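You operate a simulated robot arm through the tools that you are given. There is no shell and no other tool.

You run a simulated robot arm. Do the job below in one go: nothing can be reset, and whatever is moved stays where it is left.

Task
Get the yellow weight out. At the end: the yellow weight that stands behind the yellow carton on the lower middle board of the narrow shelf is on the top of the rework bench; the yellow carton is back where it stood; the black wire bobbin from the top of the rework bench is on the upper middle board of the narrow shelf; the teal hex cap from the top of the rework bench is on the white wire bobbin; whatever was shut is shut again. Leave all else as you found it, and nothing knocked over. Set down upright: yellow carton, weight.

It is judged by the outcome, as a careful person would: the job done as asked, and still so three seconds after it is handed in. It fails if anything else is knocked over, pushed out of place, dropped, spilled or broken. Lids that push on must go on centred and level and be pressed home; caps that screw on are set level and turned clockwise until they are tight.

Robot
A 7-joint arm with a two-finger gripper, fixed in place. Base frame: the origin is at the foot of the arm, x ahead of it, y to its left, z up. Readings come in mm, degrees, newtons and seconds.
With the tool pointing down near the work surface it reaches from about 220 to 700 mm from the base axis. Its first joint turns from -66.0 to 66.0 degrees. Payload 2.45 kg.
Tool frame: the origin (TCP) lies between the finger pads and is the grasp point; the fingertips stand 26 mm ahead of it; z points along the fingers, y is the line along which they close. Largest opening 96 mm; the body of the gripper starts 69 mm behind the TCP.
Orientation is that of the tool frame in the base frame, as [roll, pitch, yaw] about the fixed x, y, z axes, in that order (R = Rz(yaw) Ry(pitch) Rx(roll)). With the fingers straight down and closing along the base's y, the tool's x points along the base's -x, its y along +y and its z along -z.

Tools
- The arm moves only by the tool move_arm. Its argument "steps" is a list of rows, each a list of 3 entries, a list of its own where there are three numbers: the shift along the tool's x, y, z in units of 25 mm (1.0 is 25 mm), then the turn, a rotation vector about the tool's x, y, z in units of 8 degrees (1.0 is 8 degrees), then the finger opening in mm, from 0 to 96. In form: [[[dx, dy, dz], [wx, wy, wz], fingers], ...]. A call has 1 to 20 rows; each row shifts and turns the commanded pose from where the row before left it, along the tool's axes as they then stand. A call with a number of a shift or a turn outside -1 to 1 is refused whole. A row lasts 0.2 s, in which the tool goes at most 50 mm and 8.6 degrees; a call with a longer step from one row to the next is refused whole, and so is a gripper value outside its range. A pose out of reach is approached as far as the arm can. The call stops where the force on the tool passes 40 N (or 10 N more than at its start, if that is more) or the arm is blocked; 0.2 s more then pass. The fingers move at their own pace and stop on an object; they squeeze with about 37 N. The grip force told is the motor's: it shows also when the fingers shut on nothing. Time passes only in rows, and 0.2 s behind the last, so rows that do not move let the fingers close. The reply holds the time, the measured pose of the TCP, the force on the tool along the base axes, the opening and the grip force, in the units named above and with some noise, with the torque about the TCP (base axes, N m) and any sound that the robot's microphone picked up.
- Cameras (640 x 400 px; columns grow to the right, rows downward): "scene" is fixed at [173, -392, 1432.7]; the picture's right is [0.73, -0.69, 0.00], its down [-0.33, -0.35, -0.87] and it looks along [0.60, 0.63, -0.49] (base axes); focal length 214 px, centre (320, 200). "wrist" rides on the gripper at [82, 3, -98] in the tool frame; the picture's right is [-0.04, 1.00, 0.00], its down [-0.73, -0.03, -0.68] and it looks along [-0.68, -0.03, 0.73] (tool axes); focal length 256 px, centre (320, 200). There is no depth. A picture from a camera that has moved, and an enlarged one, comes with that camera's place and axes in the base frame and with its lens.
- camera(camera): a new picture of that camera. It takes no simulated time.
- inspect(camera, box): a new picture of the part [left, top, right, bottom] of that camera's present view, enlarged. It takes no simulated time.
- finish_job(): hands the job in; it is judged then, once.

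Nothing tells you positions but the pictures and the camera data. Unless the task says otherwise, let go and move clear before handing in.

The tools are called after "Call:" by a JSON object that holds its "fn" and its "kwargs". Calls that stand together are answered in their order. move_arm: Moves the arm, as the interface text tells. Its arguments: {"type":"object","properties":{"steps":{"type":"array","items":{"type":"array"}}},"required":["steps"]} The other tools are called the same way: camera (camera) takes a picture; inspect (camera, box) takes an enlarged picture of a part of a camera's view; finish_job () hands the job in.

At the start:

```text
clock: 0.0
tcp_pos: [434.8, -54.4, 1325.9]
tcp_rot: [179.9, 0.1, -180.0]
force: [0.0, 1.2, -0.2]
torque: [0.01, 0.03, -0.01]
width: 95.9
gripper_force: 0.0
```

scene: 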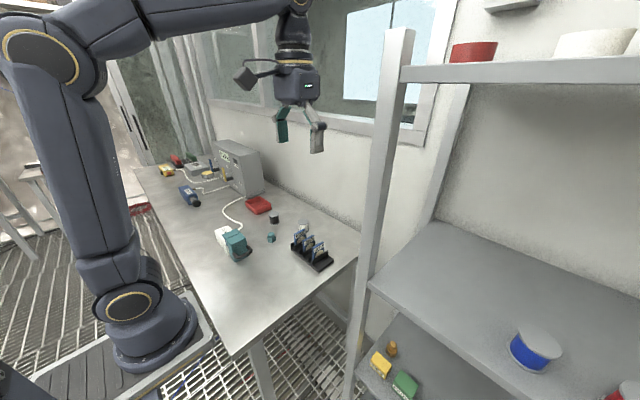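
wrist: 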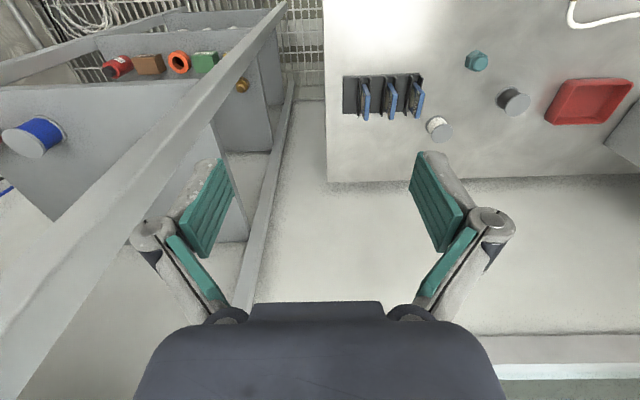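

I see a rework bench to the left with small items (teal cap, black bobbin, white bobbin, a rack) and a narrow shelf on the right with the yellow carton and yellow weight on a lower board. I'll look closer before moving.

Call:
{"fn": "inspect", "kwargs": {"camera": "scene", "box": [200, 180, 360, 280]}}

Call:
{"fn": "inspect", "kwargs": {"camera": "scene", "box": [340, 300, 500, 400]}}

Call:
{"fn": "inspect", "kwargs": {"camera": "wrist", "box": [320, 20, 640, 220]}}

Call:
{"fn": "inspect", "kwargs": {"camera": "wrist", "box": [0, 0, 320, 200]}}

Call:
{"fn": "inspect", "kwargs": {"camera": "scene", "box": [380, 0, 640, 160]}}

Call:
{"fn": "inspect", "kwargs": {"camera": "scene", "box": [120, 130, 300, 240]}}

```text
4.00 times, centred on (280, 230) of scene
camera zoom: at [173.0, -392.0, 1432.7], right [0.73, -0.69, 0.0], down [-0.33, -0.35, -0.87], along [0.6, 0.63, -0.49], focal length 858 px, centre (480, 80)
```

zoom: 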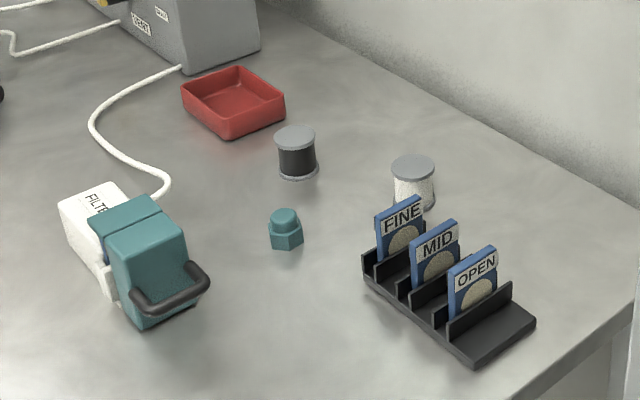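

```text
4.00 times, centred on (420, 350) of scene
camera zoom: at [173.0, -392.0, 1432.7], right [0.73, -0.69, 0.0], down [-0.33, -0.35, -0.87], along [0.6, 0.63, -0.49], focal length 858 px, centre (-80, -400)
```

zoom: 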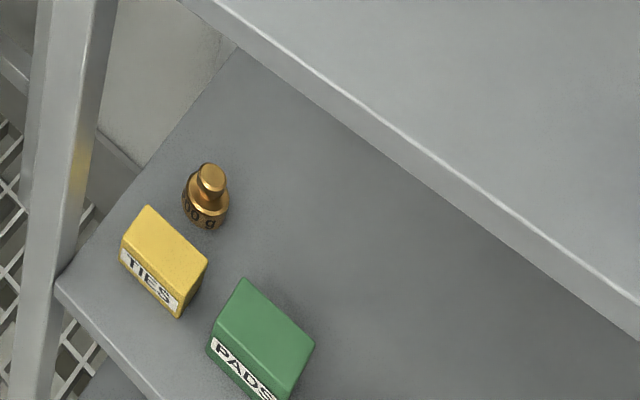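

```text
2.00 times, centred on (480, 120) of wrist
camera zoom: at [353.3, -49.9, 1425.1], right [0.04, 1.0, 0.0], down [0.73, -0.03, 0.68], along [0.68, -0.03, -0.73], focal length 512 px, centre (0, 360)
```

zoom: 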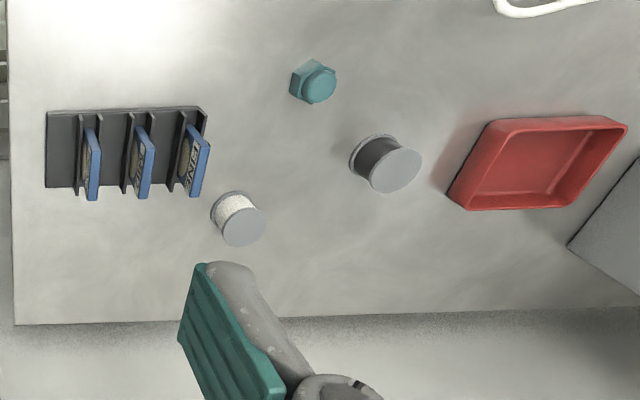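

```text
2.00 times, centred on (160, 100) of wrist
camera zoom: at [353.3, -49.9, 1425.1], right [0.04, 1.0, 0.0], down [0.73, -0.03, 0.68], along [0.68, -0.03, -0.73], focal length 512 px, centre (640, 400)
```

zoom: 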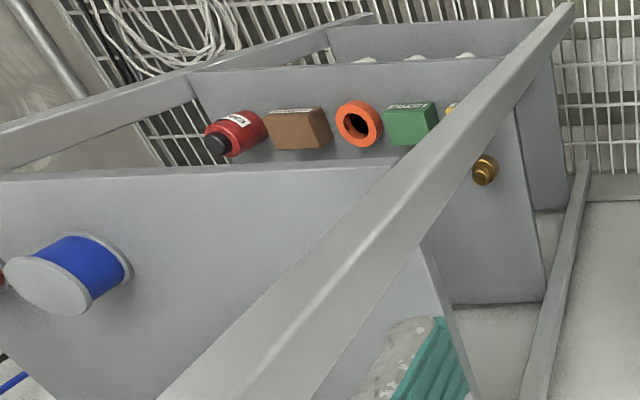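

```text
2.46 times, centred on (510, 80) of scene
camera zoom: at [173.0, -392.0, 1432.7], right [0.73, -0.69, 0.0], down [-0.33, -0.35, -0.87], along [0.6, 0.63, -0.49], focal length 528 px, centre (-148, 495)
```

zoom: 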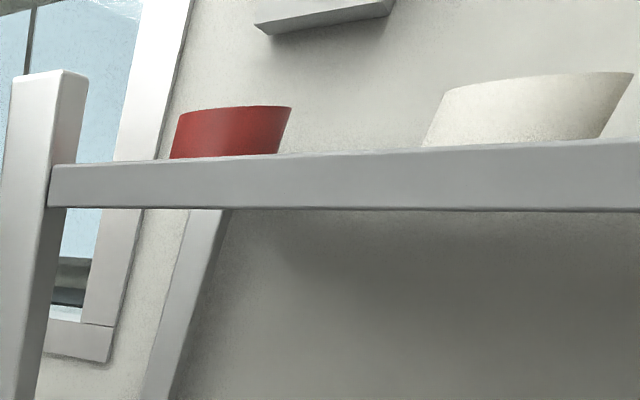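

```text
3.56 times, centred on (210, 185) of scene
camera zoom: at [173.0, -392.0, 1432.7], right [0.73, -0.69, 0.0], down [-0.33, -0.35, -0.87], along [0.6, 0.63, -0.49], focal length 763 px, centre (711, 253)
```

zoom: 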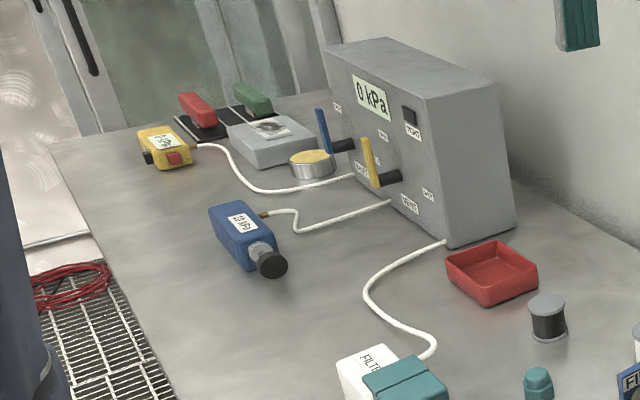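

The bench top appears to be at about z≈850, with the cap, black bobbin and white bobbin around x 510–660, y 210–380. The shelf sits at x 456–785, y below -245, with boards at about z 630 and z 1060. First I'll move the wrist camera over the bench to measure the items.

Call:
{"fn": "move_arm", "kwargs": {"steps": [[[0.317, 0.926, 0.843], [0, 0, 0], 96], [[0.317, 0.926, 0.843], [0, 0, 0], 96], [[0.317, 0.926, 0.843], [0, 0, 0], 96], [[0.317, 0.926, 0.843], [0, 0, 0], 96], [[0.317, 0.926, 0.843], [0, 0, 0], 96], [[0.317, 0.926, 0.843], [0, 0, 0], 96], [[0.317, 0.926, 0.843], [0, 0, 0], 96], [[0.317, 0.926, 0.843], [0, 0, 0], 96], [[0.317, 0.926, 0.843], [0, 0, 0], 96], [[0.317, 0.926, 0.843], [0, 0, 0], 96], [[0.317, 0.926, 0.843], [0, 0, 0], 96], [[0.317, 0.926, 0.843], [0, 0, 0], 96], [[0.317, 0.926, 0.843], [0, 0, 0], 96]]}}

```text
clock: 2.8
tcp_pos: [333.0, 247.4, 1050.6]
tcp_rot: [179.9, 0.1, 180.0]
force: [-0.3, -0.2, -0.4]
torque: [-0.03, -0.04, -0.04]
width: 96.1
gripper_force: 0.1
```

The arm is now over the bench front. I'll take views from both cameras to measure the items.

Call:
{"fn": "camera", "kwargs": {"camera": "wrist"}}

Call:
{"fn": "camera", "kwargs": {"camera": "scene"}}

```text
taken
camera wrist: at [250.6, 251.6, 1148.1], right [0.04, 1.0, 0.0], down [0.73, -0.03, 0.68], along [0.68, -0.03, -0.73], focal length 256 px, centre (320, 200)
```

wrist: 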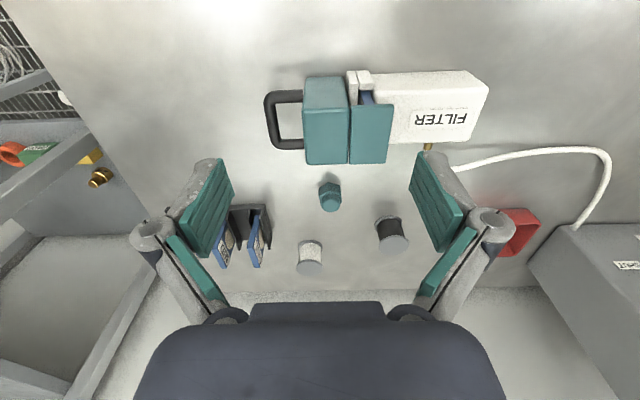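

```text
taken
```

scene: 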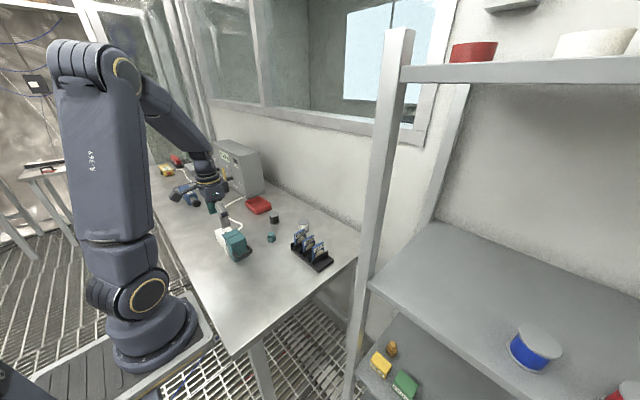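

Call:
{"fn": "inspect", "kwargs": {"camera": "wrist", "box": [200, 140, 440, 290]}}

Call:
{"fn": "inspect", "kwargs": {"camera": "wrist", "box": [0, 80, 160, 180]}}

```text
2.67 times, centred on (320, 215) of wrist
camera zoom: at [250.6, 251.6, 1148.1], right [0.04, 1.0, 0.0], down [0.73, -0.03, 0.68], along [0.68, -0.03, -0.73], focal length 683 px, centre (320, 160)
```

zoom: 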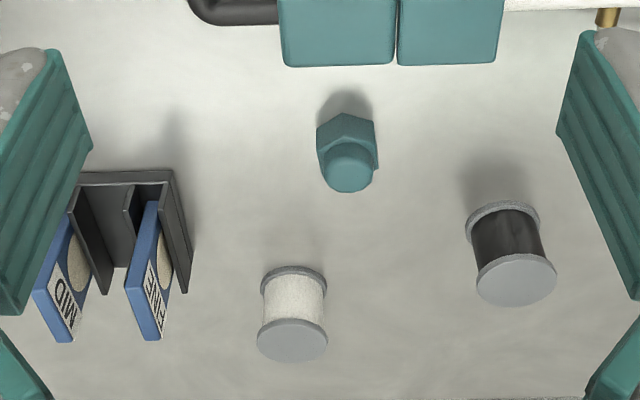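

```text
4.00 times, centred on (80, 130) of wrist
camera zoom: at [250.6, 251.6, 1148.1], right [0.04, 1.0, 0.0], down [0.73, -0.03, 0.68], along [0.68, -0.03, -0.73], focal length 1024 px, centre (1280, 480)
```

zoom: 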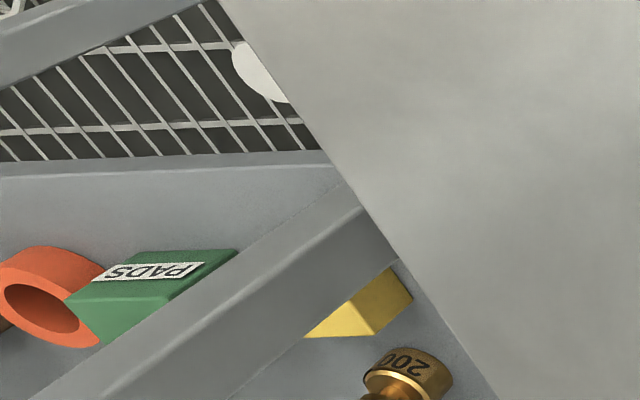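

The bench top is near z≈851. I estimate the teal cap at (514, 256), the black bobbin at (593, 357) and the white bobbin at (654, 216). I'll move above the cap and refine its position.

Call:
{"fn": "move_arm", "kwargs": {"steps": [[[-0.905, 0.043, 0.453], [0, 0, 0], 70], [[-0.905, 0.043, 0.453], [0, 0, 0], 70], [[-0.905, 0.043, 0.453], [0, 0, 0], 70], [[-0.905, 0.043, 0.453], [0, 0, 0], 70], [[-0.905, 0.043, 0.453], [0, 0, 0], 70], [[-0.905, 0.043, 0.453], [0, 0, 0], 70], [[-0.905, 0.043, 0.453], [0, 0, 0], 70], [[-0.905, 0.043, 0.453], [0, 0, 0], 70]]}}

Call:
{"fn": "camera", "kwargs": {"camera": "wrist"}}

Call:
{"fn": "inspect", "kwargs": {"camera": "wrist", "box": [220, 60, 420, 185]}}

Call:
{"fn": "camera", "kwargs": {"camera": "scene"}}

```text
clock: 4.6
tcp_pos: [512.1, 256.0, 964.4]
tcp_rot: [180.0, 0.2, -179.9]
force: [0.1, -0.1, 0.7]
torque: [-0.01, 0.0, 0.0]
width: 69.9
gripper_force: 0.0
```

```text
taken
camera wrist: at [430.8, 260.7, 1061.1], right [0.04, 1.0, 0.0], down [0.73, -0.03, 0.68], along [0.68, -0.03, -0.73], focal length 256 px, centre (320, 200)
```

wrist: 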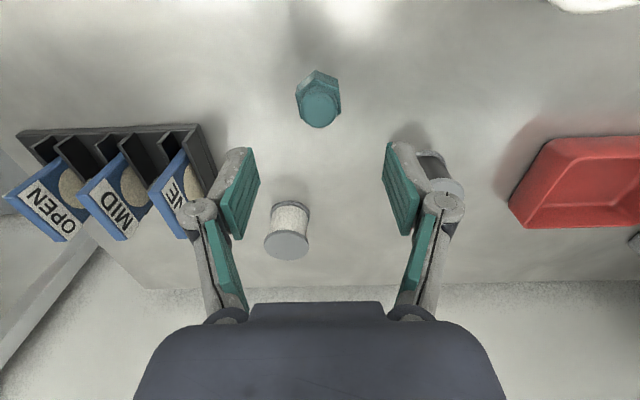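

```text
3.20 times, centred on (320, 122) of wrist
camera zoom: at [430.8, 260.7, 1061.1], right [0.04, 1.0, 0.0], down [0.73, -0.03, 0.68], along [0.68, -0.03, -0.73], focal length 819 px, centre (320, 448)
```

zoom: 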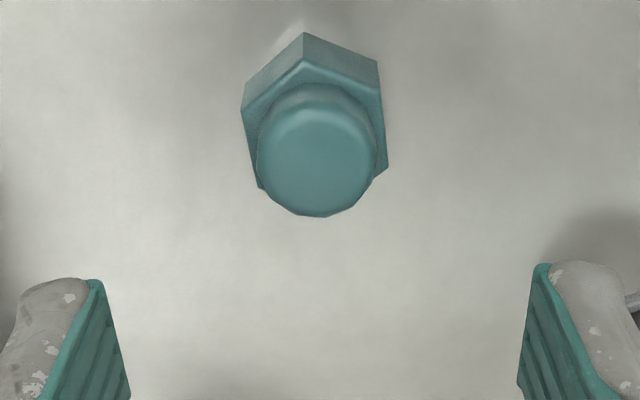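

```text
taken
```

scene: 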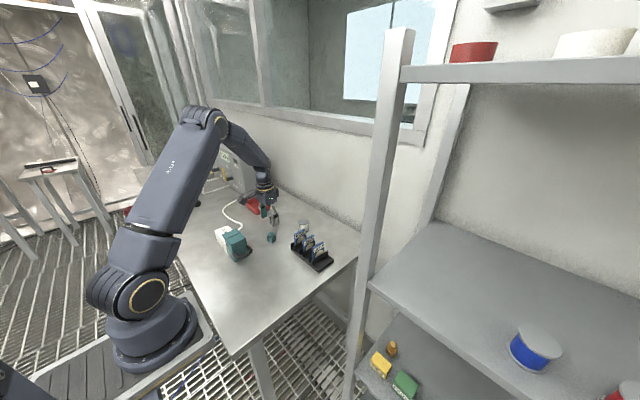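

The cap is a hex of about 32 mm across flats at (511, 257), with its flats turned about 7° from the y axis. I'll turn the tool to match, descend partway and check.

Call:
{"fn": "move_arm", "kwargs": {"steps": [[[0.072, 0.062, 0.4], [0, 0, -0.875], 70], [[0, 0, 0.8], [0, 0, 0], 60], [[0, 0, 0.8], [0, 0, 0], 60], [[0, 0, 0], [0, 0, 0], 60]]}}

Call:
{"fn": "inspect", "kwargs": {"camera": "wrist", "box": [200, 60, 440, 210]}}

```text
clock: 5.6
tcp_pos: [512.2, 258.1, 913.1]
tcp_rot: [-180.0, 0.0, -172.8]
force: [1.1, -0.7, 0.2]
torque: [0.02, 0.02, -0.03]
width: 60.2
gripper_force: 0.1
```

```text
2.67 times, centred on (320, 135) of wrist
camera zoom: at [429.4, 252.1, 1010.4], right [-0.08, 1.0, 0.0], down [0.73, 0.06, 0.68], along [0.68, 0.06, -0.73], focal length 683 px, centre (320, 373)
```

zoom: 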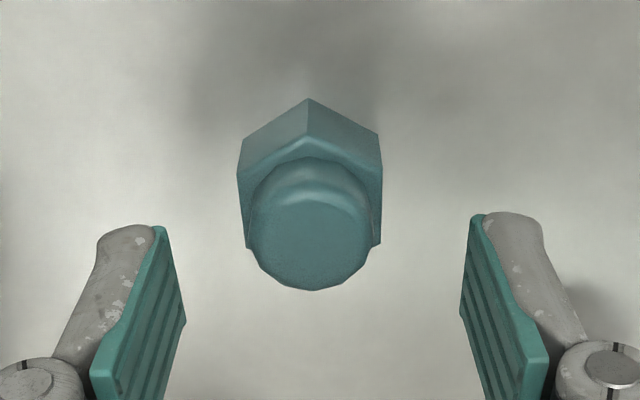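

The cap is centred between the pads and its flats are aligned. I'll descend the rest of the way and grip it.

Call:
{"fn": "move_arm", "kwargs": {"steps": [[[0, -0.03, 0.645], [0, 0, 0], 60], [[0, 0, 0.645], [0, 0, 0], 60], [[0, 0, 0], [0, 0, 0], 28], [[0, 0, 0], [0, 0, 0], 28], [[0, 0, 0], [0, 0, 0], 28]]}}

Call:
{"fn": "camera", "kwargs": {"camera": "wrist"}}

```text
clock: 6.8
tcp_pos: [512.5, 256.8, 882.0]
tcp_rot: [-179.9, 0.0, -173.0]
force: [-0.2, 1.1, 1.5]
torque: [0.07, 0.03, 0.01]
width: 36.1
gripper_force: 36.6
```

```text
taken
camera wrist: at [431.2, 250.8, 979.5], right [-0.08, 1.0, 0.0], down [0.73, 0.06, 0.68], along [0.68, 0.06, -0.73], focal length 256 px, centre (320, 200)
```

wrist: 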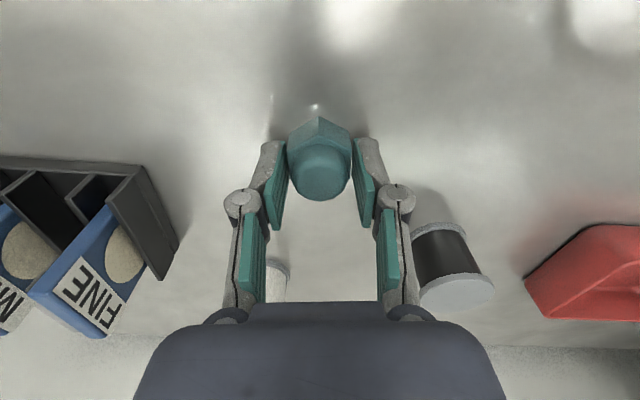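

The grip closed at 36 mm with about 37 N. I'll lift the cap and verify it is held.

Call:
{"fn": "move_arm", "kwargs": {"steps": [[[0, 0, -0.4], [0, 0, 0], 28], [[0, 0, -0.8], [0, 0, 0], 28], [[0, 0, -1], [0, 0, 0], 28], [[0, 0, -1], [0, 0, 0], 28], [[0, 0, 0], [0, 0, 0], 28]]}}

Call:
{"fn": "camera", "kwargs": {"camera": "wrist"}}

Call:
{"fn": "inspect", "kwargs": {"camera": "scene", "box": [220, 180, 360, 280]}}

```text
clock: 8.0
tcp_pos: [511.3, 255.5, 961.4]
tcp_rot: [180.0, 0.0, -173.0]
force: [-0.4, 0.0, -0.6]
torque: [0.04, -0.01, -0.02]
width: 36.0
gripper_force: 36.4
```

```text
taken
camera wrist: at [430.0, 250.5, 1058.7], right [-0.08, 1.0, 0.0], down [0.73, 0.06, 0.68], along [0.68, 0.06, -0.73], focal length 256 px, centre (320, 200)
```

wrist: 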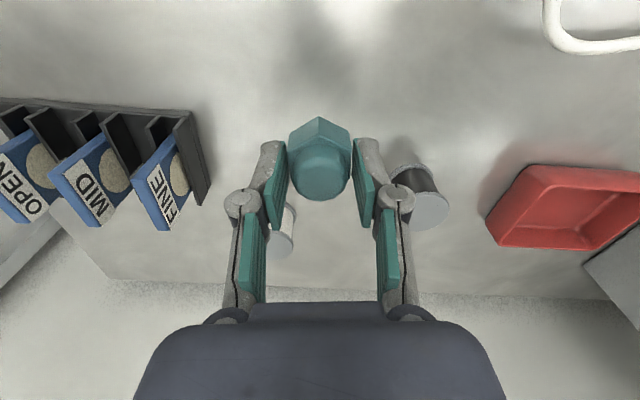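

```text
4.00 times, centred on (290, 230) of scene
camera zoom: at [173.0, -392.0, 1432.7], right [0.73, -0.69, 0.0], down [-0.33, -0.35, -0.87], along [0.6, 0.63, -0.49], focal length 858 px, centre (440, 80)
```

zoom: 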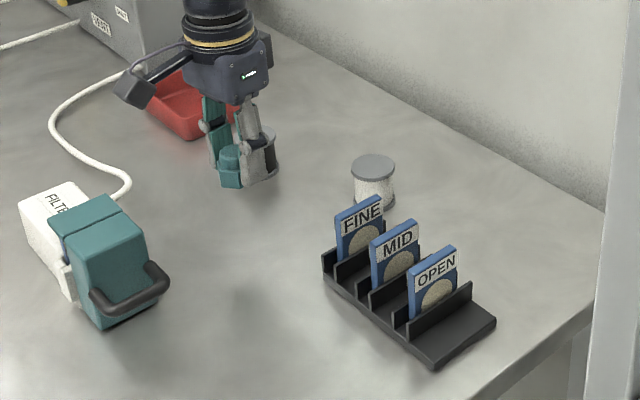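

The cap is held firmly. Next I'll carry it over the white bobbin at about (653, 216).

Call:
{"fn": "move_arm", "kwargs": {"steps": [[[-0.905, -0.377, 0], [0, 0, 0], 28], [[-0.905, -0.377, 0], [0, 0, 0], 28], [[-0.905, -0.377, 0], [0, 0, 0], 28], [[-0.905, -0.377, 0], [0, 0, 0], 28], [[-0.905, -0.377, 0], [0, 0, 0], 28], [[-0.905, -0.377, 0], [0, 0, 0], 28], [[0, 0, 0], [0, 0, 0], 28]]}}

Call:
{"fn": "camera", "kwargs": {"camera": "wrist"}}

Call:
{"fn": "inspect", "kwargs": {"camera": "scene", "box": [220, 180, 360, 280]}}

```text
clock: 9.6
tcp_pos: [653.6, 216.4, 960.7]
tcp_rot: [180.0, 0.0, -172.9]
force: [-0.5, -0.3, 0.0]
torque: [-0.01, -0.02, 0.02]
width: 35.8
gripper_force: 36.6
```

```text
taken
camera wrist: at [571.7, 211.5, 1058.6], right [-0.08, 1.0, 0.0], down [0.73, 0.06, 0.68], along [0.68, 0.06, -0.73], focal length 256 px, centre (320, 200)
```

wrist: 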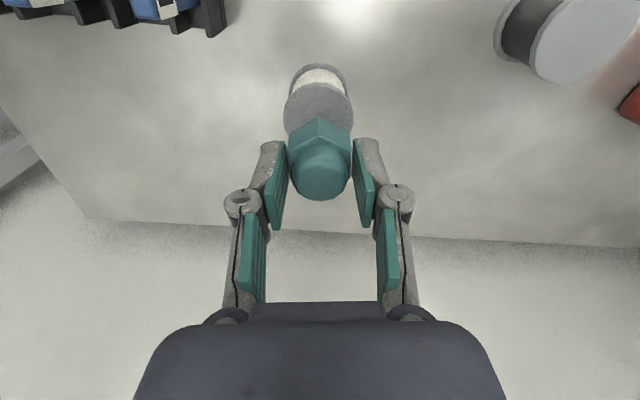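

```text
4.00 times, centred on (290, 230) of scene
camera zoom: at [173.0, -392.0, 1432.7], right [0.73, -0.69, 0.0], down [-0.33, -0.35, -0.87], along [0.6, 0.63, -0.49], focal length 858 px, centre (440, 80)
```

zoom: 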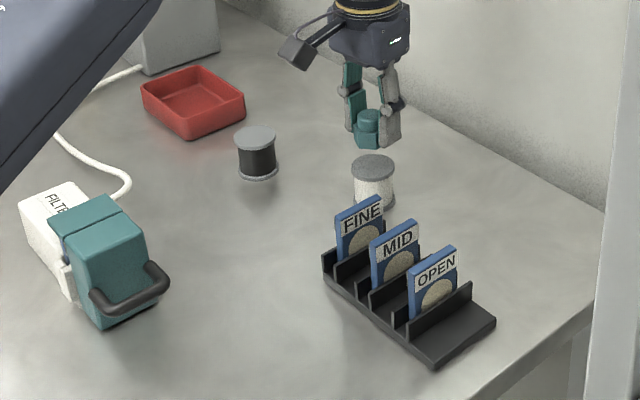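

Call:
{"fn": "inspect", "kwargs": {"camera": "wrist", "box": [240, 50, 400, 150]}}

Call:
{"fn": "inspect", "kwargs": {"camera": "scene", "box": [290, 190, 340, 240]}}

```text
4.00 times, centred on (320, 100) of wrist
camera zoom: at [571.7, 211.5, 1058.6], right [-0.08, 1.0, 0.0], down [0.73, 0.06, 0.68], along [0.68, 0.06, -0.73], focal length 1024 px, centre (320, 600)
```

zoom: 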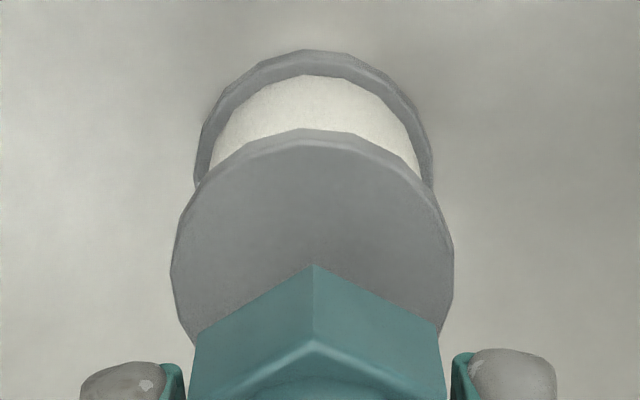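

```text
8.00 times, centred on (315, 215) of scene
camera zoom: at [173.0, -392.0, 1432.7], right [0.73, -0.69, 0.0], down [-0.33, -0.35, -0.87], along [0.6, 0.63, -0.49], focal length 1716 px, centre (360, 80)
```

zoom: 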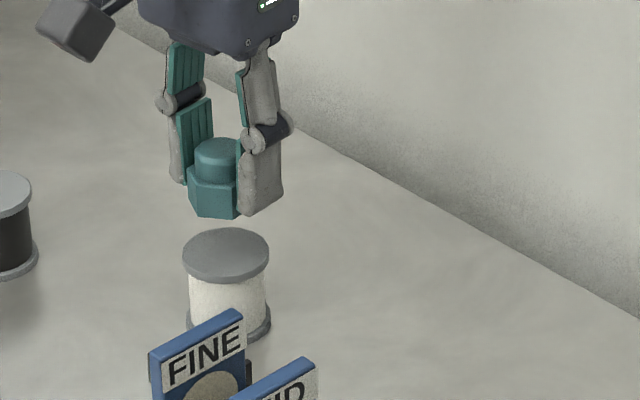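

The bobbin centre refines to about (651, 217). I'll make a small correction, then descend to just above it.

Call:
{"fn": "move_arm", "kwargs": {"steps": [[[0.081, 0.03, 0.6], [0, 0, 0], 28], [[0, 0, 0.6], [0, 0, 0], 28], [[0, 0, 0.16], [0, 0, 0], 28], [[0, 0, 0], [0, 0, 0], 28], [[0, 0, 0], [0, 0, 0], 28]]}}

Call:
{"fn": "inspect", "kwargs": {"camera": "scene", "box": [290, 190, 340, 240]}}

Call:
{"fn": "inspect", "kwargs": {"camera": "wrist", "box": [240, 80, 400, 220]}}

```text
clock: 10.8
tcp_pos: [651.1, 217.3, 929.4]
tcp_rot: [179.9, 0.3, -173.0]
force: [-2.5, -0.9, 21.6]
torque: [0.04, 0.04, -0.01]
width: 36.1
gripper_force: 36.9
```

```text
8.00 times, centred on (315, 215) of scene
camera zoom: at [172.4, -392.2, 1432.7], right [0.73, -0.69, 0.0], down [-0.33, -0.35, -0.87], along [0.6, 0.63, -0.49], focal length 1716 px, centre (360, 80)
```

zoom: 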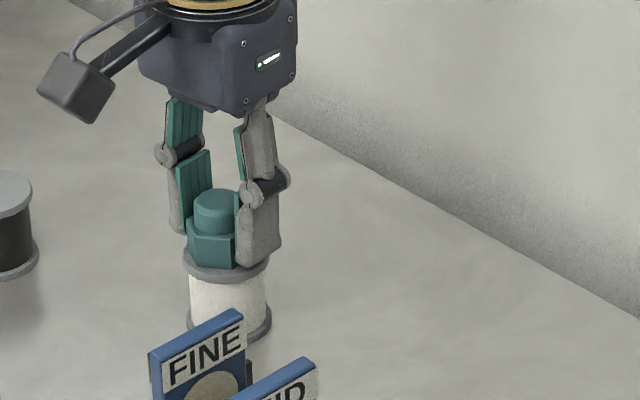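

```text
2.86 times, centred on (320, 150) of wrist
camera zoom: at [569.0, 211.9, 1026.6], right [-0.08, 1.0, 0.0], down [0.73, 0.06, 0.68], along [0.68, 0.06, -0.73], focal length 731 px, centre (320, 343)
```

zoom: 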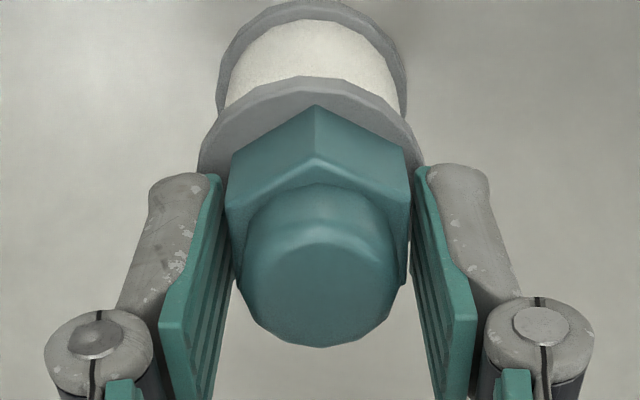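

The cap is seated on the bobbin, reading about 21 N of contact, and looks centred. I'll ease the pressure, then release.

Call:
{"fn": "move_arm", "kwargs": {"steps": [[[0, 0, -0.14], [0, 0, 0], 28], [[0, 0, 0], [0, 0, 0], 28]]}}

```text
clock: 11.4
tcp_pos: [650.1, 216.6, 928.7]
tcp_rot: [180.0, 0.0, -172.9]
force: [1.7, 1.3, 6.3]
torque: [0.1, -0.11, -0.04]
width: 36.1
gripper_force: 37.7
```

Call:
{"fn": "move_arm", "kwargs": {"steps": [[[0, 0, -0.02], [0, 0, 0], 40], [[0, 0, 0], [0, 0, 0], 48], [[0, 0, 0], [0, 0, 0], 54], [[0, 0, 0], [0, 0, 0], 54]]}}

Call:
{"fn": "inspect", "kwargs": {"camera": "wrist", "box": [220, 80, 420, 220]}}

Call:
{"fn": "inspect", "kwargs": {"camera": "scene", "box": [290, 190, 340, 240]}}

```text
clock: 12.4
tcp_pos: [651.2, 217.2, 930.0]
tcp_rot: [180.0, 0.0, -173.0]
force: [0.7, -0.5, -0.3]
torque: [0.02, -0.03, 0.02]
width: 54.0
gripper_force: 0.1
```

```text
2.86 times, centred on (320, 150) of wrist
camera zoom: at [569.2, 212.2, 1028.1], right [-0.08, 1.0, 0.0], down [0.73, 0.06, 0.68], along [0.68, 0.06, -0.73], focal length 731 px, centre (320, 343)
```

zoom: 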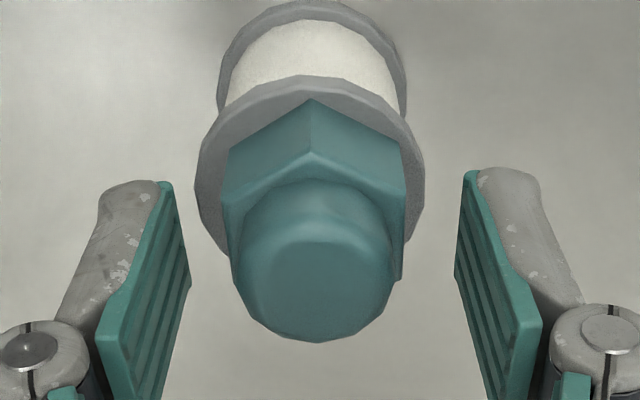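

```text
8.00 times, centred on (315, 215) of scene
camera zoom: at [173.0, -392.0, 1432.7], right [0.73, -0.69, 0.0], down [-0.33, -0.35, -0.87], along [0.6, 0.63, -0.49], focal length 1716 px, centre (360, 80)
```

zoom: 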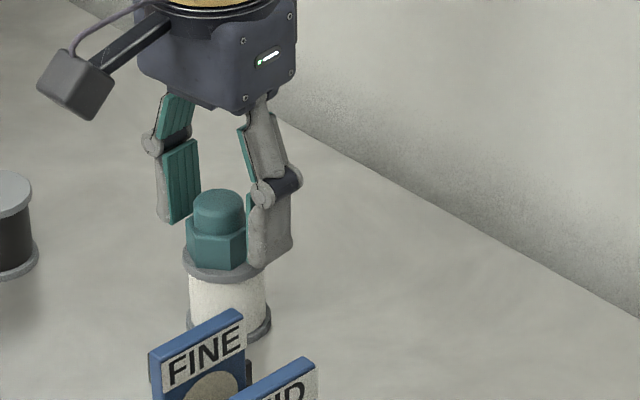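

The cap sits flat on the white bobbin. I'll rise clear, move to the black bobbin and tilt the tool 25° forward, so I can later place the bobbin under the shelf's top board.

Call:
{"fn": "move_arm", "kwargs": {"steps": [[[0, 0, -0.5], [0, 0, 0], 56], [[0, 0, -1], [0, 0, 0], 60], [[0, 0, -1], [0, 0, 0], 70], [[0, 0, -0.5], [0, 0, 0.875], 70], [[0.505, 0.802, 0.2286], [0, 0, 0], 70], [[0.505, 0.802, 0.2286], [0, 0, 0], 70], [[0.505, 0.802, 0.2286], [0, 0, 0], 70], [[0.505, 0.802, 0.2286], [0, 0, 0], 70], [[0.505, 0.802, 0.2286], [0, 0, 0], 70], [[0.505, 0.802, 0.2286], [0, 0, 0], 70], [[0.505, 0.802, 0.2286], [0, 0, 0], 70], [[0, 0, 0], [0, -0.78, 0], 70], [[0, 0, 0], [0, -0.78, 0], 70], [[0, 0, 0], [0, -0.78, 0], 70], [[0, 0, 0], [0, -0.78, 0], 70], [[0, 0, 0], [0, 0, 0], 70]]}}

Call:
{"fn": "camera", "kwargs": {"camera": "wrist"}}

Call:
{"fn": "camera", "kwargs": {"camera": "scene"}}

Call:
{"fn": "inspect", "kwargs": {"camera": "scene", "box": [230, 180, 350, 280]}}

```text
clock: 15.8
tcp_pos: [565.2, 357.1, 965.2]
tcp_rot: [179.9, 25.0, 180.0]
force: [-0.6, 0.0, -0.5]
torque: [0.04, -0.01, 0.01]
width: 70.1
gripper_force: 0.0
```

```text
taken
camera wrist: at [447.2, 362.8, 1019.2], right [0.04, 1.0, 0.02], down [0.38, -0.03, 0.93], along [0.93, -0.03, -0.38], focal length 256 px, centre (320, 200)
```

wrist: 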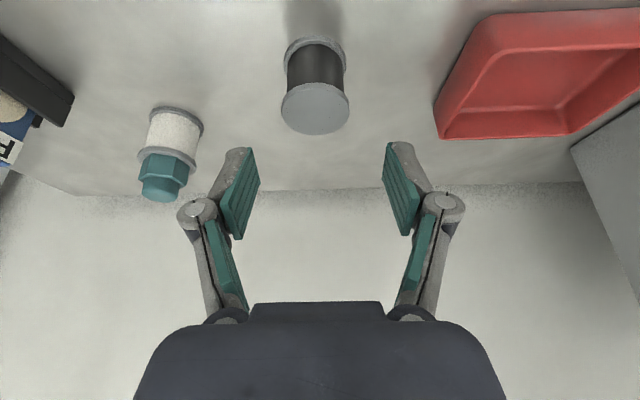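

```text
taken
```

scene: 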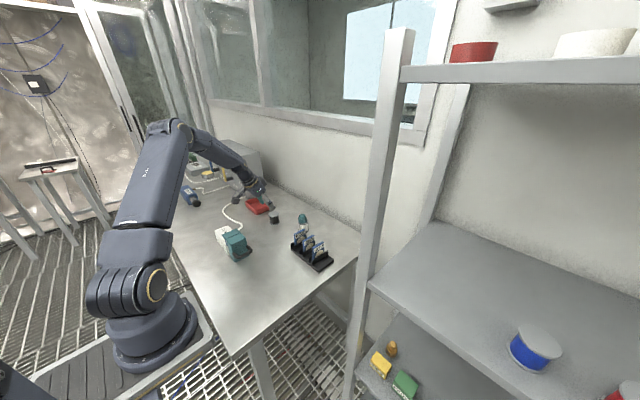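

```text
4.00 times, centred on (290, 230) of scene
camera zoom: at [173.0, -392.0, 1432.7], right [0.73, -0.69, 0.0], down [-0.33, -0.35, -0.87], along [0.6, 0.63, -0.49], focal length 858 px, centre (440, 80)
```

zoom: 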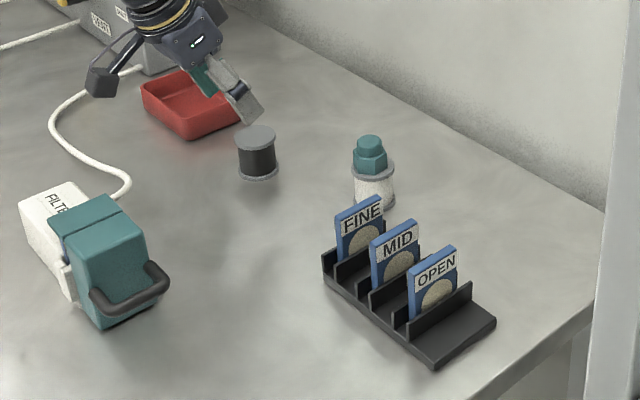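

Call:
{"fn": "inspect", "kwargs": {"camera": "wrist", "box": [240, 20, 400, 150]}}

```text
3.08 times, centred on (320, 85) of wrist
camera zoom: at [447.2, 362.8, 1019.2], right [0.04, 1.0, 0.02], down [0.38, -0.03, 0.93], along [0.93, -0.03, -0.38], focal length 788 px, centre (320, 554)
```

zoom: 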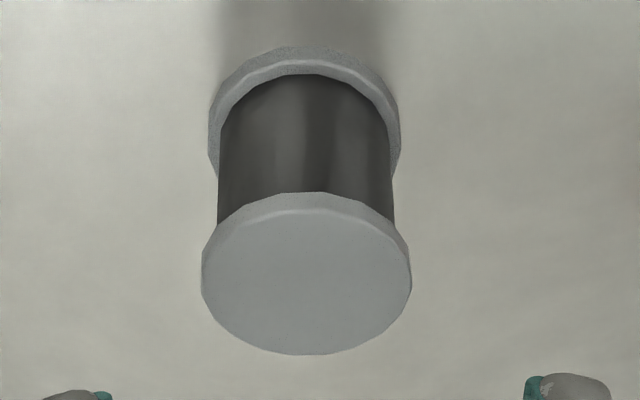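

The black bobbin is about 30 mm ahead, 3 mm to the right and 74 mm below the grasp point. I'll descend around it with the fingers open.

Call:
{"fn": "move_arm", "kwargs": {"steps": [[[0.0888, -0.0256, 0.7496], [0, 0, 0], 70], [[0.0888, -0.0256, 0.7496], [0, 0, 0], 70], [[0.0888, -0.0256, 0.7496], [0, 0, 0], 70], [[0.0888, -0.0256, 0.7496], [0, 0, 0], 70], [[0.0888, -0.0256, 0.7496], [0, 0, 0], 70], [[0, 0, 0], [0, 0, 0], 70]]}}

Call:
{"fn": "camera", "kwargs": {"camera": "wrist"}}

Call:
{"fn": "inspect", "kwargs": {"camera": "scene", "box": [230, 180, 350, 280]}}

```text
clock: 17.2
tcp_pos: [591.4, 354.7, 874.9]
tcp_rot: [179.9, 25.1, 179.9]
force: [-0.5, -0.6, 0.5]
torque: [0.01, -0.02, 0.0]
width: 70.2
gripper_force: 0.0
```

```text
taken
camera wrist: at [475.7, 359.6, 930.2], right [0.04, 1.0, 0.02], down [0.38, -0.03, 0.93], along [0.93, -0.03, -0.38], focal length 256 px, centre (320, 200)
```

wrist: 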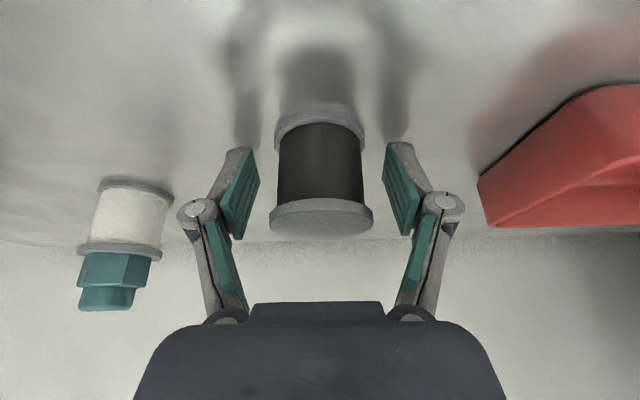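

```text
4.00 times, centred on (290, 230) of scene
camera zoom: at [173.0, -392.0, 1432.7], right [0.73, -0.69, 0.0], down [-0.33, -0.35, -0.87], along [0.6, 0.63, -0.49], focal length 858 px, centre (440, 80)
```

zoom: 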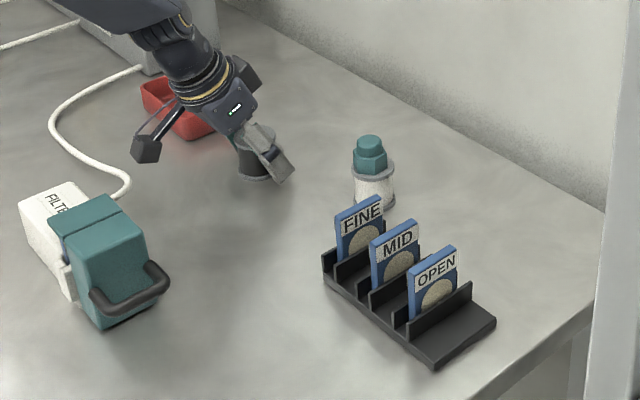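

The fingers straddle the bobbin evenly. I'll lower another 3 mm and then grip.

Call:
{"fn": "move_arm", "kwargs": {"steps": [[[0.05, 0, 0.109], [0, 0, 0], 70], [[0, 0, 0], [0, 0, 0], 70]]}}

```text
clock: 17.8
tcp_pos: [591.7, 354.8, 873.0]
tcp_rot: [180.0, 25.0, -179.9]
force: [-0.9, 0.1, 0.1]
torque: [-0.02, -0.02, -0.01]
width: 70.3
gripper_force: 0.0
```

Call:
{"fn": "move_arm", "kwargs": {"steps": [[[0, 0, 0], [0, 0, 0], 45], [[0, 0, 0], [0, 0, 0], 45], [[0, 0, 0], [0, 0, 0], 45]]}}

Call:
{"fn": "inspect", "kwargs": {"camera": "wrist", "box": [220, 80, 420, 250]}}

```text
clock: 18.6
tcp_pos: [594.5, 356.7, 877.7]
tcp_rot: [179.7, 25.4, 179.9]
force: [2.0, -3.5, 31.1]
torque: [-0.94, -0.04, -0.26]
width: 48.7
gripper_force: 4.0
```

```text
2.35 times, centred on (320, 165) of wrist
camera zoom: at [477.4, 360.3, 930.6], right [0.04, 1.0, 0.02], down [0.37, -0.03, 0.93], along [0.93, -0.02, -0.37], focal length 602 px, centre (320, 282)
```

zoom: 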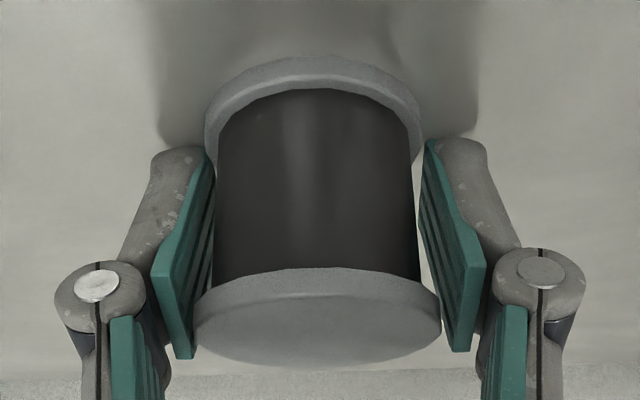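

The fingertips are pressing on the bench at about 31 N. I'll raise slightly and continue closing.

Call:
{"fn": "move_arm", "kwargs": {"steps": [[[-0.085, 0, -0.18], [0, 0, 0], 50], [[-0.017, 0, -0.036], [0, 0, 0], 50], [[0, 0, 0], [0, 0, 0], 50]]}}

Call:
{"fn": "inspect", "kwargs": {"camera": "wrist", "box": [220, 80, 420, 250]}}

```text
clock: 19.4
tcp_pos: [590.0, 355.4, 877.1]
tcp_rot: [-179.9, 24.8, -180.0]
force: [0.4, -0.3, 0.9]
torque: [0.03, -0.01, 0.01]
width: 50.3
gripper_force: 0.3
```

```text
2.35 times, centred on (320, 165) of wrist
camera zoom: at [474.8, 360.5, 931.9], right [0.04, 1.0, 0.01], down [0.38, -0.03, 0.92], along [0.92, -0.03, -0.38], focal length 602 px, centre (320, 282)
```

zoom: 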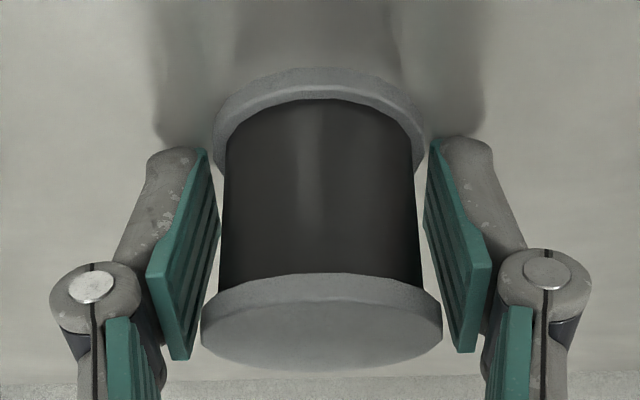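

The contact is relieved. Closing the grip on the bobbin now.

Call:
{"fn": "move_arm", "kwargs": {"steps": [[[0, 0, 0], [0, 0, 0], 38], [[0, 0, 0], [0, 0, 0], 38], [[0, 0, 0], [0, 0, 0], 38]]}}

Call:
{"fn": "inspect", "kwargs": {"camera": "wrist", "box": [220, 80, 420, 250]}}

```text
clock: 20.2
tcp_pos: [592.2, 356.8, 880.0]
tcp_rot: [-180.0, 25.1, 179.9]
force: [-0.8, 0.4, 0.6]
torque: [0.01, -0.02, -0.04]
width: 46.1
gripper_force: 36.7
```

```text
2.35 times, centred on (320, 165) of wrist
camera zoom: at [476.2, 360.7, 933.4], right [0.04, 1.0, 0.02], down [0.38, -0.03, 0.93], along [0.92, -0.03, -0.38], focal length 602 px, centre (320, 282)
```

zoom: 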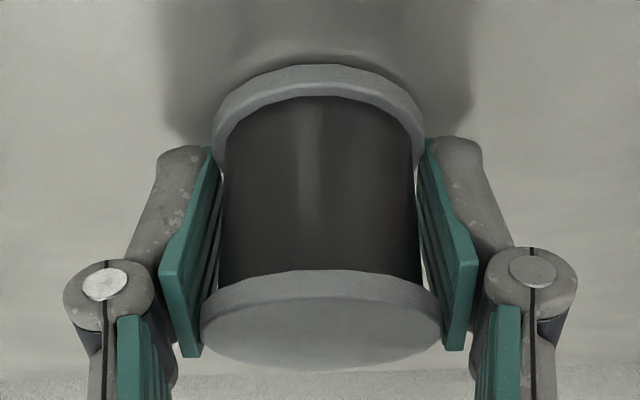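

The bobbin is gripped at 46 mm. I'll lift it straight up and check the hold.

Call:
{"fn": "move_arm", "kwargs": {"steps": [[[-0.2, 0, -0.43], [0, 0, 0], 38], [[-0.4226, 0, -0.9063], [0, 0, 0], 38], [[-0.4226, 0, -0.9063], [0, 0, 0], 38], [[-0.4226, 0, -0.9063], [0, 0, 0], 38], [[0, 0, 0], [0, 0, 0], 38]]}}

Call:
{"fn": "camera", "kwargs": {"camera": "wrist"}}

Call:
{"fn": "inspect", "kwargs": {"camera": "scene", "box": [230, 160, 350, 260]}}

```text
clock: 21.4
tcp_pos: [590.9, 356.3, 965.5]
tcp_rot: [180.0, 24.9, -179.9]
force: [0.0, 0.0, 0.3]
torque: [-0.02, 0.01, 0.02]
width: 45.8
gripper_force: 36.7
```

```text
taken
camera wrist: at [475.8, 360.0, 1021.0], right [0.04, 1.0, 0.02], down [0.38, -0.03, 0.93], along [0.92, -0.03, -0.38], focal length 256 px, centre (320, 200)
```

wrist: 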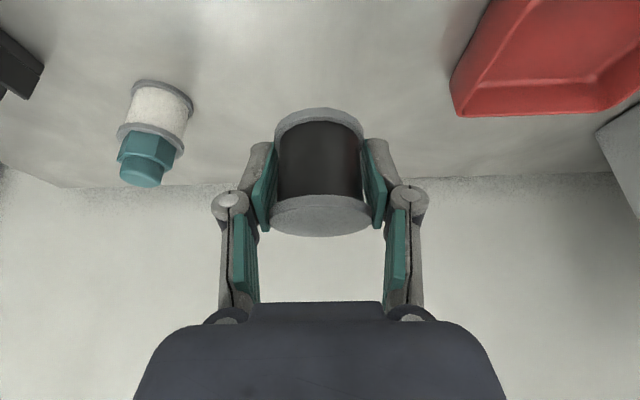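

```text
4.00 times, centred on (290, 210) of scene
camera zoom: at [173.0, -392.0, 1432.7], right [0.73, -0.69, 0.0], down [-0.33, -0.35, -0.87], along [0.6, 0.63, -0.49], focal length 858 px, centre (440, 160)
```

zoom: 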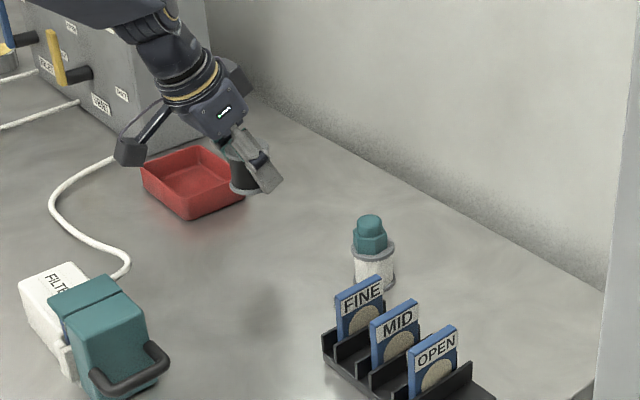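

The bobbin is held upright. I'll carry it up and back toward the robot, then across in front of the shelf.

Call:
{"fn": "move_arm", "kwargs": {"steps": [[[0.349, -0.53, -0.9075], [0, 0, 0], 38], [[0.349, -0.53, -0.9075], [0, 0, 0], 38], [[0.349, -0.53, -0.9075], [0, 0, 0], 38], [[0.349, -0.53, -0.9075], [0, 0, 0], 38], [[0.349, -0.53, -0.9075], [0, 0, 0], 38], [[0.349, -0.53, -0.9075], [0, 0, 0], 38], [[0.349, -0.53, -0.9075], [0, 0, 0], 38], [[0.349, -0.53, -0.9075], [0, 0, 0], 38], [[0.2416, -1.0, -0.333], [0, 0, 0], 38], [[0.2416, -1.0, -0.333], [0, 0, 0], 38], [[0.2416, -1.0, -0.333], [0, 0, 0], 38], [[0.2416, -1.0, -0.333], [0, 0, 0], 38], [[0.2416, -1.0, -0.333], [0, 0, 0], 38], [[0.2416, -1.0, -0.333], [0, 0, 0], 38], [[0.2416, -1.0, -0.333], [0, 0, 0], 38], [[0.2416, -1.0, -0.333], [0, 0, 0], 38], [[0.2416, -1.0, -0.333], [0, 0, 0], 38], [[0.2416, -1.0, -0.333], [0, 0, 0], 38], [[0, 0, 0], [0, 0, 0], 38]]}}

Call:
{"fn": "camera", "kwargs": {"camera": "wrist"}}

Call:
{"fn": "camera", "kwargs": {"camera": "scene"}}

```text
clock: 25.4
tcp_pos: [363.5, 0.0, 1149.8]
tcp_rot: [-180.0, 25.0, -179.8]
force: [-0.2, 0.5, -0.4]
torque: [-0.05, 0.02, -0.01]
width: 45.9
gripper_force: 37.1
```

```text
taken
camera wrist: at [247.9, 3.9, 1204.7], right [0.04, 1.0, 0.02], down [0.38, -0.03, 0.93], along [0.92, -0.03, -0.38], focal length 256 px, centre (320, 200)
```

wrist: 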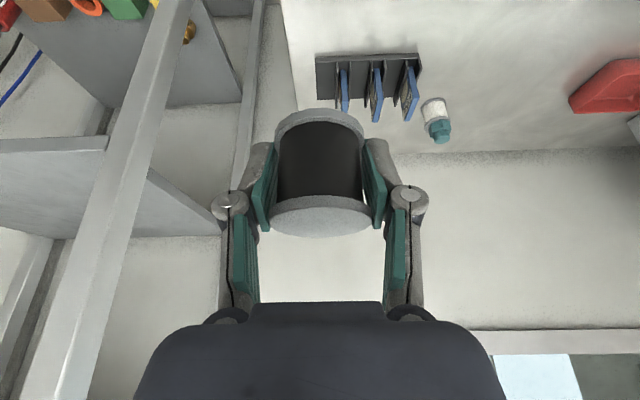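

```text
taken
```

scene: 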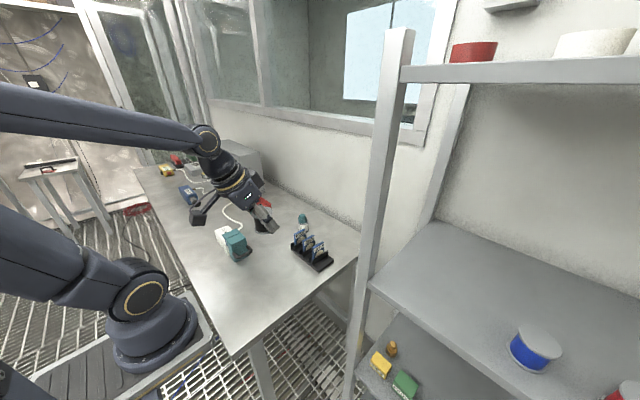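

The path is clear, with the post well ahead of the bobbin. I'll continue sideways to stand in front of the shelf.

Call:
{"fn": "move_arm", "kwargs": {"steps": [[[0.1, -0.971, 0.012], [0, 0, 0], 38], [[0, -0.971, 0], [0, 0, 0], 38], [[0, -0.971, 0], [0, 0, 0], 38], [[0, -0.971, 0], [0, 0, 0], 38], [[0, -0.971, 0], [0, 0, 0], 38], [[0, -0.971, 0], [0, 0, 0], 38], [[0, -0.971, 0], [0, 0, 0], 38], [[0, 0, 0], [0, 0, 0], 38]]}}

Call:
{"fn": "camera", "kwargs": {"camera": "scene"}}

Call:
{"fn": "camera", "kwargs": {"camera": "wrist"}}

```text
clock: 27.2
tcp_pos: [361.4, -172.3, 1148.3]
tcp_rot: [-180.0, 24.9, -180.0]
force: [-0.7, -0.1, -1.4]
torque: [0.04, 0.01, -0.03]
width: 46.2
gripper_force: 37.0
```

```text
taken
```

scene: 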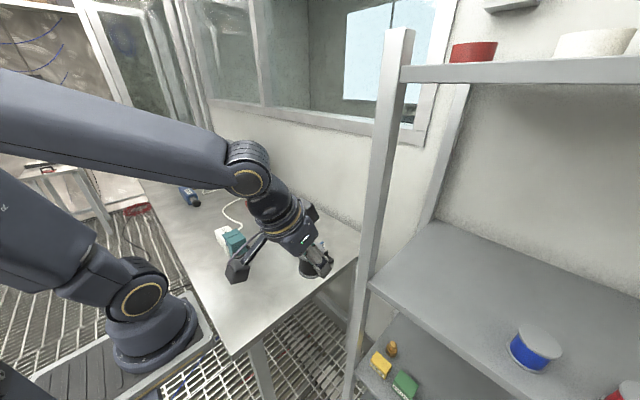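

```text
taken
camera wrist: at [245.4, -166.9, 1203.7], right [0.04, 1.0, 0.02], down [0.38, -0.03, 0.93], along [0.92, -0.03, -0.38], focal length 256 px, centre (320, 200)
```

wrist: 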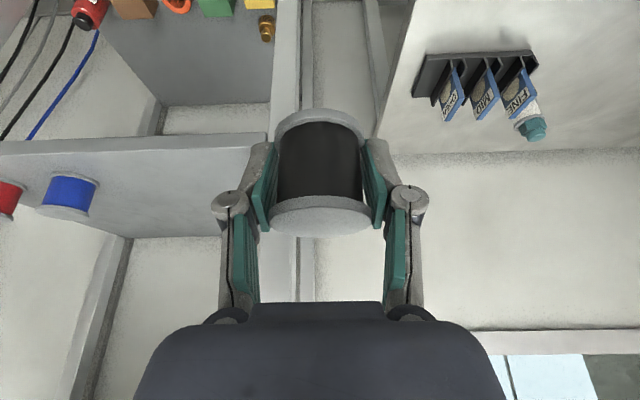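

Call:
{"fn": "move_arm", "kwargs": {"steps": [[[0, -0.971, 0], [0, 0, 0], 38], [[0, -0.971, 0], [0, 0, 0], 38], [[0, -0.971, 0], [0, 0, 0], 38], [[0, -0.971, 0], [0, 0, 0], 38], [[0, -0.971, 0], [0, 0, 0], 38], [[0, -0.971, 0], [0, 0, 0], 38], [[0, -0.971, 0], [0, 0, 0], 38], [[0, 0, 0], [0, 0, 0], 38]]}}

Call:
{"fn": "camera", "kwargs": {"camera": "scene"}}

Call:
{"fn": "camera", "kwargs": {"camera": "wrist"}}

```text
clock: 29.0
tcp_pos: [362.5, -339.7, 1152.5]
tcp_rot: [-180.0, 24.9, -179.9]
force: [0.7, 0.3, -0.6]
torque: [0.01, 0.01, 0.03]
width: 45.6
gripper_force: 37.2
```

```text
taken
```

scene: 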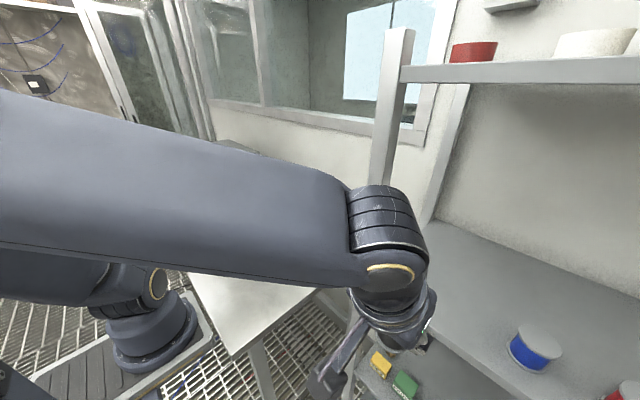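

```text
taken
camera wrist: at [246.1, -336.0, 1205.5], right [0.04, 1.0, 0.02], down [0.38, -0.03, 0.93], along [0.92, -0.03, -0.38], focal length 256 px, centre (320, 200)
```

wrist: 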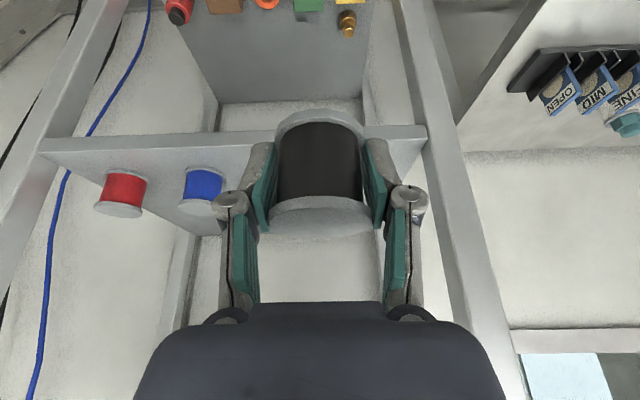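

Call:
{"fn": "inspect", "kwargs": {"camera": "wrist", "box": [20, 100, 280, 260]}}

Call:
{"fn": "inspect", "kwargs": {"camera": "wrist", "box": [340, 80, 500, 200]}}

Call:
{"fn": "inspect", "kwargs": {"camera": "wrist", "box": [150, 0, 420, 120]}}

```text
2.46 times, centred on (150, 180) of wrist
camera zoom: at [246.1, -336.0, 1205.5], right [0.04, 1.0, 0.02], down [0.38, -0.03, 0.93], along [0.92, -0.03, -0.38], focal length 630 px, centre (738, 249)
```

zoom: 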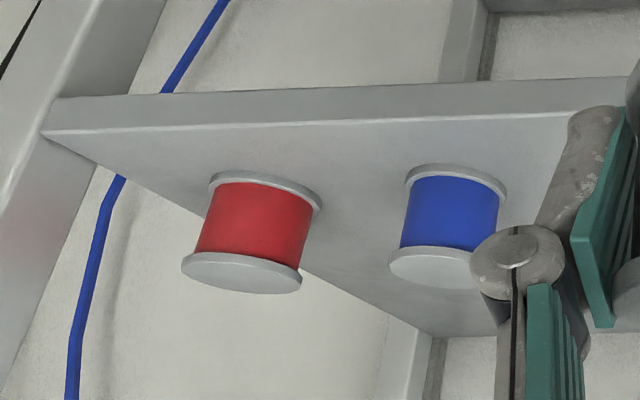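

```text
3.33 times, centred on (420, 140) of wrist
camera zoom: at [246.1, -336.0, 1205.5], right [0.04, 1.0, 0.02], down [0.38, -0.03, 0.93], along [0.92, -0.03, -0.38], focal length 853 px, centre (-13, 400)
```

zoom: 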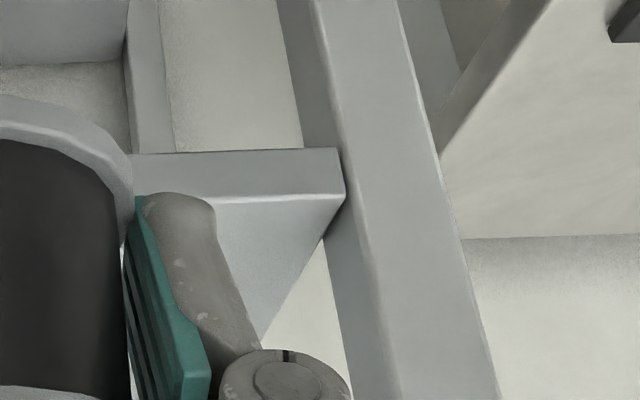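

```text
2.37 times, centred on (285, 60) of wrist
camera zoom: at [246.1, -336.0, 1205.5], right [0.04, 1.0, 0.02], down [0.38, -0.03, 0.93], along [0.92, -0.03, -0.38], focal length 607 px, centre (403, 532)
```

zoom: 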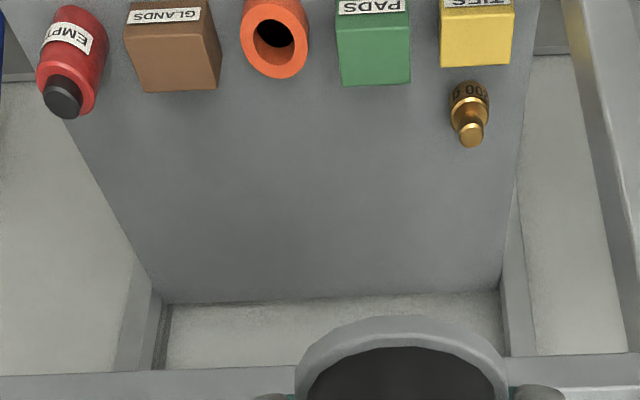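

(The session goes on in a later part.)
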